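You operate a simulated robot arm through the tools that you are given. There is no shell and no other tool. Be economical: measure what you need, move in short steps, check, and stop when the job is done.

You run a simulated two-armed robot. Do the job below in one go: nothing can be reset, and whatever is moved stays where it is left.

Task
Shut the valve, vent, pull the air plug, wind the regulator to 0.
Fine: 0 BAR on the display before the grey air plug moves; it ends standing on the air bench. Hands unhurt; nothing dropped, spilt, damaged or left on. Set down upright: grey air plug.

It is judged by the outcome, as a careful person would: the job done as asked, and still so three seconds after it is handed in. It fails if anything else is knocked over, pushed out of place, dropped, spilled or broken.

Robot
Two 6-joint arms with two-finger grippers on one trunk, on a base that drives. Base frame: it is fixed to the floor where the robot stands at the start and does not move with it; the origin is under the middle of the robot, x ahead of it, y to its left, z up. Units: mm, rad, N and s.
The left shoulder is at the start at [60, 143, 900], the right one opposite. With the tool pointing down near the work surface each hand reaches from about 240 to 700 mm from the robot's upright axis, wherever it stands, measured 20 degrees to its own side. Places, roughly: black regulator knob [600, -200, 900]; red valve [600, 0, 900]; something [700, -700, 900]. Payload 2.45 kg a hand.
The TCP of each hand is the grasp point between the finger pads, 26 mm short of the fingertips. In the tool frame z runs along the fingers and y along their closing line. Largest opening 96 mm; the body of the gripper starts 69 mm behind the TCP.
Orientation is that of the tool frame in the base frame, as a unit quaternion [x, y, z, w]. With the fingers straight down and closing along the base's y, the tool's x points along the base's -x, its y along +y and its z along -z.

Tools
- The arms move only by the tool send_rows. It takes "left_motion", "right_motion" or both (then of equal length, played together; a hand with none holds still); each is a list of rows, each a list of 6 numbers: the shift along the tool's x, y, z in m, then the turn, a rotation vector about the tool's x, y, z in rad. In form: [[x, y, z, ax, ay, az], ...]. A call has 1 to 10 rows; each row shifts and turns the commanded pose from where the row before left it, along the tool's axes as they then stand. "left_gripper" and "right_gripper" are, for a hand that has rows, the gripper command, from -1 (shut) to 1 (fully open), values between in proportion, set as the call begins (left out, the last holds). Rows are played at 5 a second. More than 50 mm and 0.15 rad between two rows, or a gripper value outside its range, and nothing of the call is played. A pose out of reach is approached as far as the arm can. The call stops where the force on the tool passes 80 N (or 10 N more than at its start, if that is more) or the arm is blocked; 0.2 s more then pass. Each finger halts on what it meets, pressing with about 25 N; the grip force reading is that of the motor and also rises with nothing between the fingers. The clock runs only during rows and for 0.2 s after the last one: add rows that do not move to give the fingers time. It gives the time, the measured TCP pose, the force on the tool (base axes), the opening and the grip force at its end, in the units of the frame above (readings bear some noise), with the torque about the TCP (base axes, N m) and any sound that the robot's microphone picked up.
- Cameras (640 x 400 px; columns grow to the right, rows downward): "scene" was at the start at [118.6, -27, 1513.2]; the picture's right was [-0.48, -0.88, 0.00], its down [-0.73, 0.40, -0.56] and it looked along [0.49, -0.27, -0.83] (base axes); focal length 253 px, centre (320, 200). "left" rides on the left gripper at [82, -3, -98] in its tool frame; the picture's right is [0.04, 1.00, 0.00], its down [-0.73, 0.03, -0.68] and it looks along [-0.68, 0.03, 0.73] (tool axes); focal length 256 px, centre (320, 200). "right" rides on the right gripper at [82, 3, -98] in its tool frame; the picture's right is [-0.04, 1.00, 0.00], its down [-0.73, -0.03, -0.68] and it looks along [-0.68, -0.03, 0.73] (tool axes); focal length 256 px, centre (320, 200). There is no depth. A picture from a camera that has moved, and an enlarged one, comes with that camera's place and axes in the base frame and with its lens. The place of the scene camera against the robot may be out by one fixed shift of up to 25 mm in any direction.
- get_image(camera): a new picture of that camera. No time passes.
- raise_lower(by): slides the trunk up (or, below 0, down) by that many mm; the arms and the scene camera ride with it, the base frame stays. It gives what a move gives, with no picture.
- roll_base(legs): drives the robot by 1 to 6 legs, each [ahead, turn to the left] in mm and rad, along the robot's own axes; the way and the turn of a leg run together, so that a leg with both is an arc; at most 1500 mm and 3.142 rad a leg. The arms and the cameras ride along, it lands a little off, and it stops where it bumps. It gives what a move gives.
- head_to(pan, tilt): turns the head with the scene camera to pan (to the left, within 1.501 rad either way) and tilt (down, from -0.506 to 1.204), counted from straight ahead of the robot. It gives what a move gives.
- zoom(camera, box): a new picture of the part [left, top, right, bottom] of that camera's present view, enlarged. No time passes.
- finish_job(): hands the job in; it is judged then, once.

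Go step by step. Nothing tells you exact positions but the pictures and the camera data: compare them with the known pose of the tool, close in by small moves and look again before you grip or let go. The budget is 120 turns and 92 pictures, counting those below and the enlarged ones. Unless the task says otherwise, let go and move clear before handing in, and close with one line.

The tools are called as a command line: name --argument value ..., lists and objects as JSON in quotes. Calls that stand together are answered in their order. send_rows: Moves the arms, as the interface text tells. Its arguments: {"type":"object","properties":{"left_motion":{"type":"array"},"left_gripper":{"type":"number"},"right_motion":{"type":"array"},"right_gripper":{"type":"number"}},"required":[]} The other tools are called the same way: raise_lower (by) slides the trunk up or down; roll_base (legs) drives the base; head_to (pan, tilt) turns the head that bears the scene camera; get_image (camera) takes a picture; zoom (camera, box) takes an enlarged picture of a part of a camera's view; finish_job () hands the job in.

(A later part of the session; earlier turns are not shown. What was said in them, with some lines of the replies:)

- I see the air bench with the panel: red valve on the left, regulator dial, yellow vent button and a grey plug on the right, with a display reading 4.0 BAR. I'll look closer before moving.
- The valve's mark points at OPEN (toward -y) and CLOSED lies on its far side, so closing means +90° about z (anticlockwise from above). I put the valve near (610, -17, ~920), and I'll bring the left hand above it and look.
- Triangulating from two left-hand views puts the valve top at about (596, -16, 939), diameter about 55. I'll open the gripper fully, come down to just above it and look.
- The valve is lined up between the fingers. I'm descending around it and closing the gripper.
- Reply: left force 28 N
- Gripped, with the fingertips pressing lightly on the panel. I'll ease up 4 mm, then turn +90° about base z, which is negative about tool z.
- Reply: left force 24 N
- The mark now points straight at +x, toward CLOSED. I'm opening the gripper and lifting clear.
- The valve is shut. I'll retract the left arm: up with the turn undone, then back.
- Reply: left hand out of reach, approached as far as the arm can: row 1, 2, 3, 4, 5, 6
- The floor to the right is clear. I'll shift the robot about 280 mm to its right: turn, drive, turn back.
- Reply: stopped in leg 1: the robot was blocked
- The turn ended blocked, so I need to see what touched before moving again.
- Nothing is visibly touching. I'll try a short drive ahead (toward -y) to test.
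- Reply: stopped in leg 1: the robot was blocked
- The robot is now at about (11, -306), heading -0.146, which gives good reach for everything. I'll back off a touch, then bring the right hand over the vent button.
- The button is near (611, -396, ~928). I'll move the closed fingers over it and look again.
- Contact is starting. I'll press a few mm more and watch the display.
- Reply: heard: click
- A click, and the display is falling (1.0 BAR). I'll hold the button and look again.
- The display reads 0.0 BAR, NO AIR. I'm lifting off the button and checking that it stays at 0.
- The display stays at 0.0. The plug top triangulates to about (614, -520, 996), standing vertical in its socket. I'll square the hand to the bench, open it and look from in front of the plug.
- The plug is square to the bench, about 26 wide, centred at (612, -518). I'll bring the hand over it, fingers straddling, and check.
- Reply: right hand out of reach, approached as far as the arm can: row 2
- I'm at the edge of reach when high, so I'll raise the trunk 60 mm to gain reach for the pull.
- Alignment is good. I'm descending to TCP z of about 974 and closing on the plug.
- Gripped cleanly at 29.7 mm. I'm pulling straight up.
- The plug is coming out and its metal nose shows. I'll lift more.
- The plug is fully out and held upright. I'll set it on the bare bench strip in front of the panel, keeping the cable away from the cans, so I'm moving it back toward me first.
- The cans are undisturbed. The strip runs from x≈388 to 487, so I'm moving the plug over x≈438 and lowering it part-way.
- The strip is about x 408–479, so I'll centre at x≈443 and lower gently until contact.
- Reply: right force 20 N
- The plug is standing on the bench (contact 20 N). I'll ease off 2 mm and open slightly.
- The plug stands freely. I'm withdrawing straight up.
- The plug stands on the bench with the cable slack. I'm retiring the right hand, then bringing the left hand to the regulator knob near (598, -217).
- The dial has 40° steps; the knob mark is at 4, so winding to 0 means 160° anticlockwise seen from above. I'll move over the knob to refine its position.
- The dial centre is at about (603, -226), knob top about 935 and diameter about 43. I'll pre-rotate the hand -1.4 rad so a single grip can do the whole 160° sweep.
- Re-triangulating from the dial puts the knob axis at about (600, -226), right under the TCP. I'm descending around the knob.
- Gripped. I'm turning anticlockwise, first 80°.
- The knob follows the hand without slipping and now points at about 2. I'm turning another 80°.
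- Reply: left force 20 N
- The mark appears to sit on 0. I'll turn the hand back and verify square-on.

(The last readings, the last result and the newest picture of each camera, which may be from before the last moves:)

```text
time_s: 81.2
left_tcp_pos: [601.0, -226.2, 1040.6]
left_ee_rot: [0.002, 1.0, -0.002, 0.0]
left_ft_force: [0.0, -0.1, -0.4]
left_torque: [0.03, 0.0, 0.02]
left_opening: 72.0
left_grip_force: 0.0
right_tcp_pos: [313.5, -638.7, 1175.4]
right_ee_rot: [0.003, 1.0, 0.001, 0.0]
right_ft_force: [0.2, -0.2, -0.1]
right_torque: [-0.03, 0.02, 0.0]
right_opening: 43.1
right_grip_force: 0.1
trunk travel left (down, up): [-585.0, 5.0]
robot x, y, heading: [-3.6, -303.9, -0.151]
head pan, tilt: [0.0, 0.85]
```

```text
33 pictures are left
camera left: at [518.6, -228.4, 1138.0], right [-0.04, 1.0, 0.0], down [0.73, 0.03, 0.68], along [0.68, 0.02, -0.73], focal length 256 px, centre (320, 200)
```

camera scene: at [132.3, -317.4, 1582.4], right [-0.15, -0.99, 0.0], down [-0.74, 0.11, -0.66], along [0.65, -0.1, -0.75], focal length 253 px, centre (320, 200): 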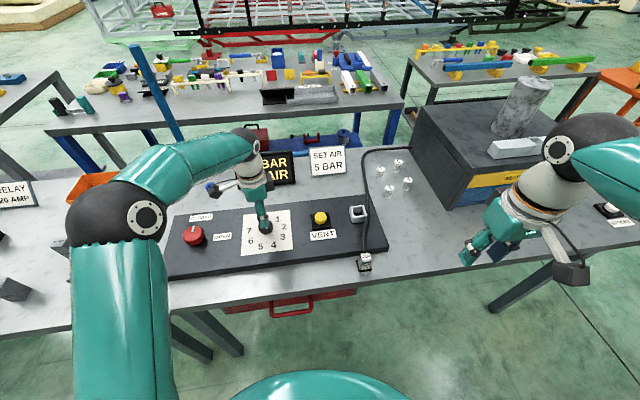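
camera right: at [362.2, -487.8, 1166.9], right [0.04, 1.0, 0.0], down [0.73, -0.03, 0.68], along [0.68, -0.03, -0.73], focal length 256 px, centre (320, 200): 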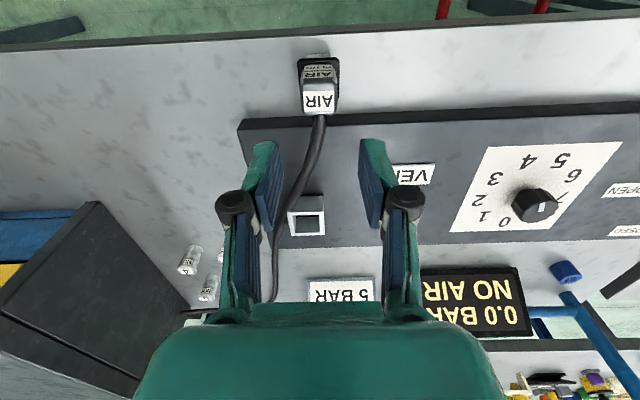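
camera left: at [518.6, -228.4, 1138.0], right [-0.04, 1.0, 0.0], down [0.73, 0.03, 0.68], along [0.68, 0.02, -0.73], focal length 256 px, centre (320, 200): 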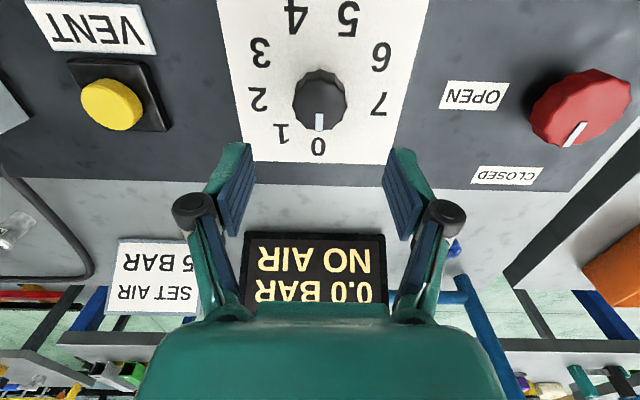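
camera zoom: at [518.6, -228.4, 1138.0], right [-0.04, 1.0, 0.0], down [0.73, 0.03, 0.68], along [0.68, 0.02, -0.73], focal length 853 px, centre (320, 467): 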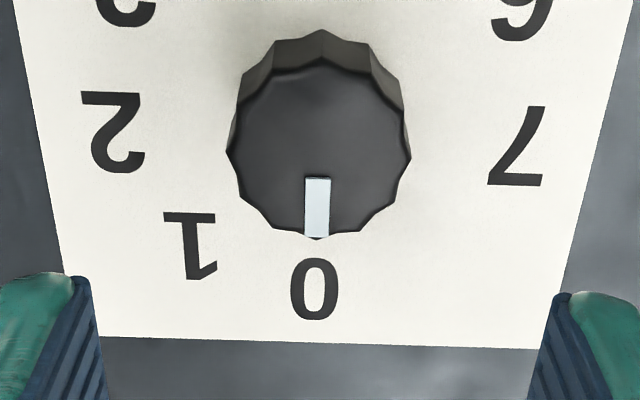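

The knob points exactly at 0. I'll withdraw the left hand and do a final overview.

send_rows --left_motion '[[0.03, 0, -0.025, 0, 0, 0], [0.03, 0, -0.025, 0, 0, 0], [0.03, 0, -0.025, 0, 0, 0], [0.03, 0, -0.025, 0, 0, 0], [0.035, 0, -0.02, 0, 0, 0], [0.035, 0, -0.02, 0, 0, 0], [0.035, 0, 0, 0, 0, 0], [0.035, 0, 0, 0, 0, 0], [0.035, 0, 0, 0, 0, 0]]'

get_image --camera "left"

get_image --camera "right"

head_to --pan -0.3 --tilt 0.9

get_image --camera "scene"

```text
time_s: 83.2
left_tcp_pos: [304.4, -224.7, 1182.3]
left_ee_rot: [0.001, 1.0, -0.002, 0.001]
left_ft_force: [0.0, -0.1, -0.3]
left_torque: [0.0, -0.01, -0.01]
left_opening: 72.2
left_grip_force: 0.1
right_tcp_pos: [312.7, -637.9, 1176.7]
right_ee_rot: [0.003, 1.0, 0.0, 0.0]
right_ft_force: [0.0, -0.6, 0.5]
right_torque: [-0.01, 0.02, 0.01]
right_opening: 43.3
right_grip_force: 0.0
trunk travel left (down, up): [-585.0, 5.0]
robot x, y, heading: [-1.5, -303.6, -0.145]
head pan, tilt: [0.0, 0.85]
```

```text
32 pictures are left
camera left: at [221.0, -227.7, 1279.6], right [-0.04, 1.0, 0.0], down [0.73, 0.03, 0.68], along [0.68, 0.02, -0.73], focal length 256 px, centre (320, 200)
```

left: 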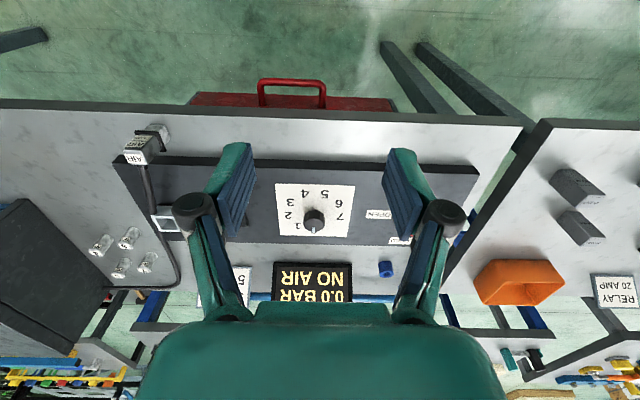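

```text
31 pictures are left
camera right: at [230.7, -635.2, 1273.7], right [0.04, 1.0, 0.0], down [0.73, -0.03, 0.68], along [0.68, -0.03, -0.73], focal length 256 px, centre (320, 200)
```

right: 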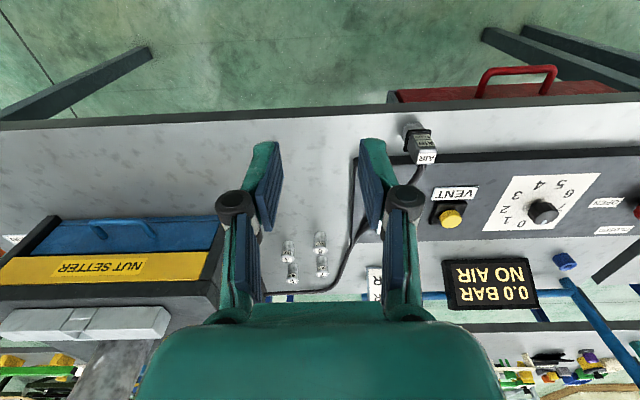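

```text
time_s: 84.0
left_tcp_pos: [305.3, -226.1, 1182.3]
left_ee_rot: [0.001, 1.0, -0.002, 0.0]
left_ft_force: [-0.1, 0.2, 0.4]
left_torque: [0.0, 0.02, 0.0]
left_opening: 71.9
left_grip_force: 0.1
right_tcp_pos: [314.2, -639.7, 1175.6]
right_ee_rot: [0.002, 1.0, 0.001, 0.0]
right_ft_force: [0.6, -0.1, -0.4]
right_torque: [-0.01, 0.0, -0.01]
right_opening: 43.3
right_grip_force: 0.2
trunk travel left (down, up): [-585.0, 5.0]
robot x, y, heading: [-5.5, -306.5, -0.149]
head pan, tilt: [-0.3, 0.901]
```

```text
30 pictures are left
camera scene: at [122.6, -338.4, 1578.6], right [-0.43, -0.9, 0.0], down [-0.71, 0.34, -0.62], along [0.56, -0.27, -0.78], focal length 253 px, centre (320, 200)
```

scene: 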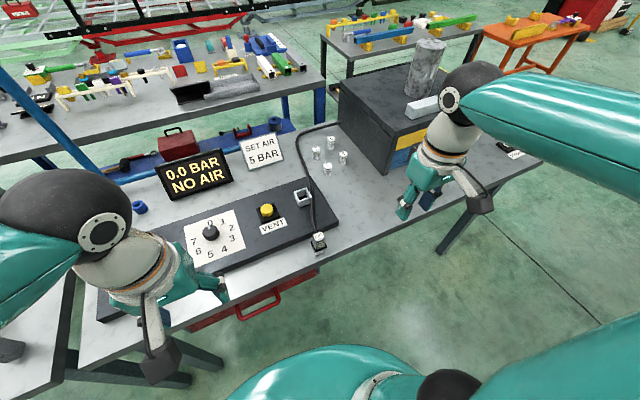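

The valve is at CLOSED, the display reads 0.0 BAR, the plug stands upright on the bench, the knob is at 0, the cans are standing and both hands are clear. I'm handing it in.

finish_job

```text
The job is handed in.
```

I shut the valve, vented to 0.0 BAR before moving the plug, stood the grey air plug upright on the air bench and wound the regulator to 0. The base was stopped as blocked twice while turning, and I saw nothing touched or moved in the pictures afterwards.
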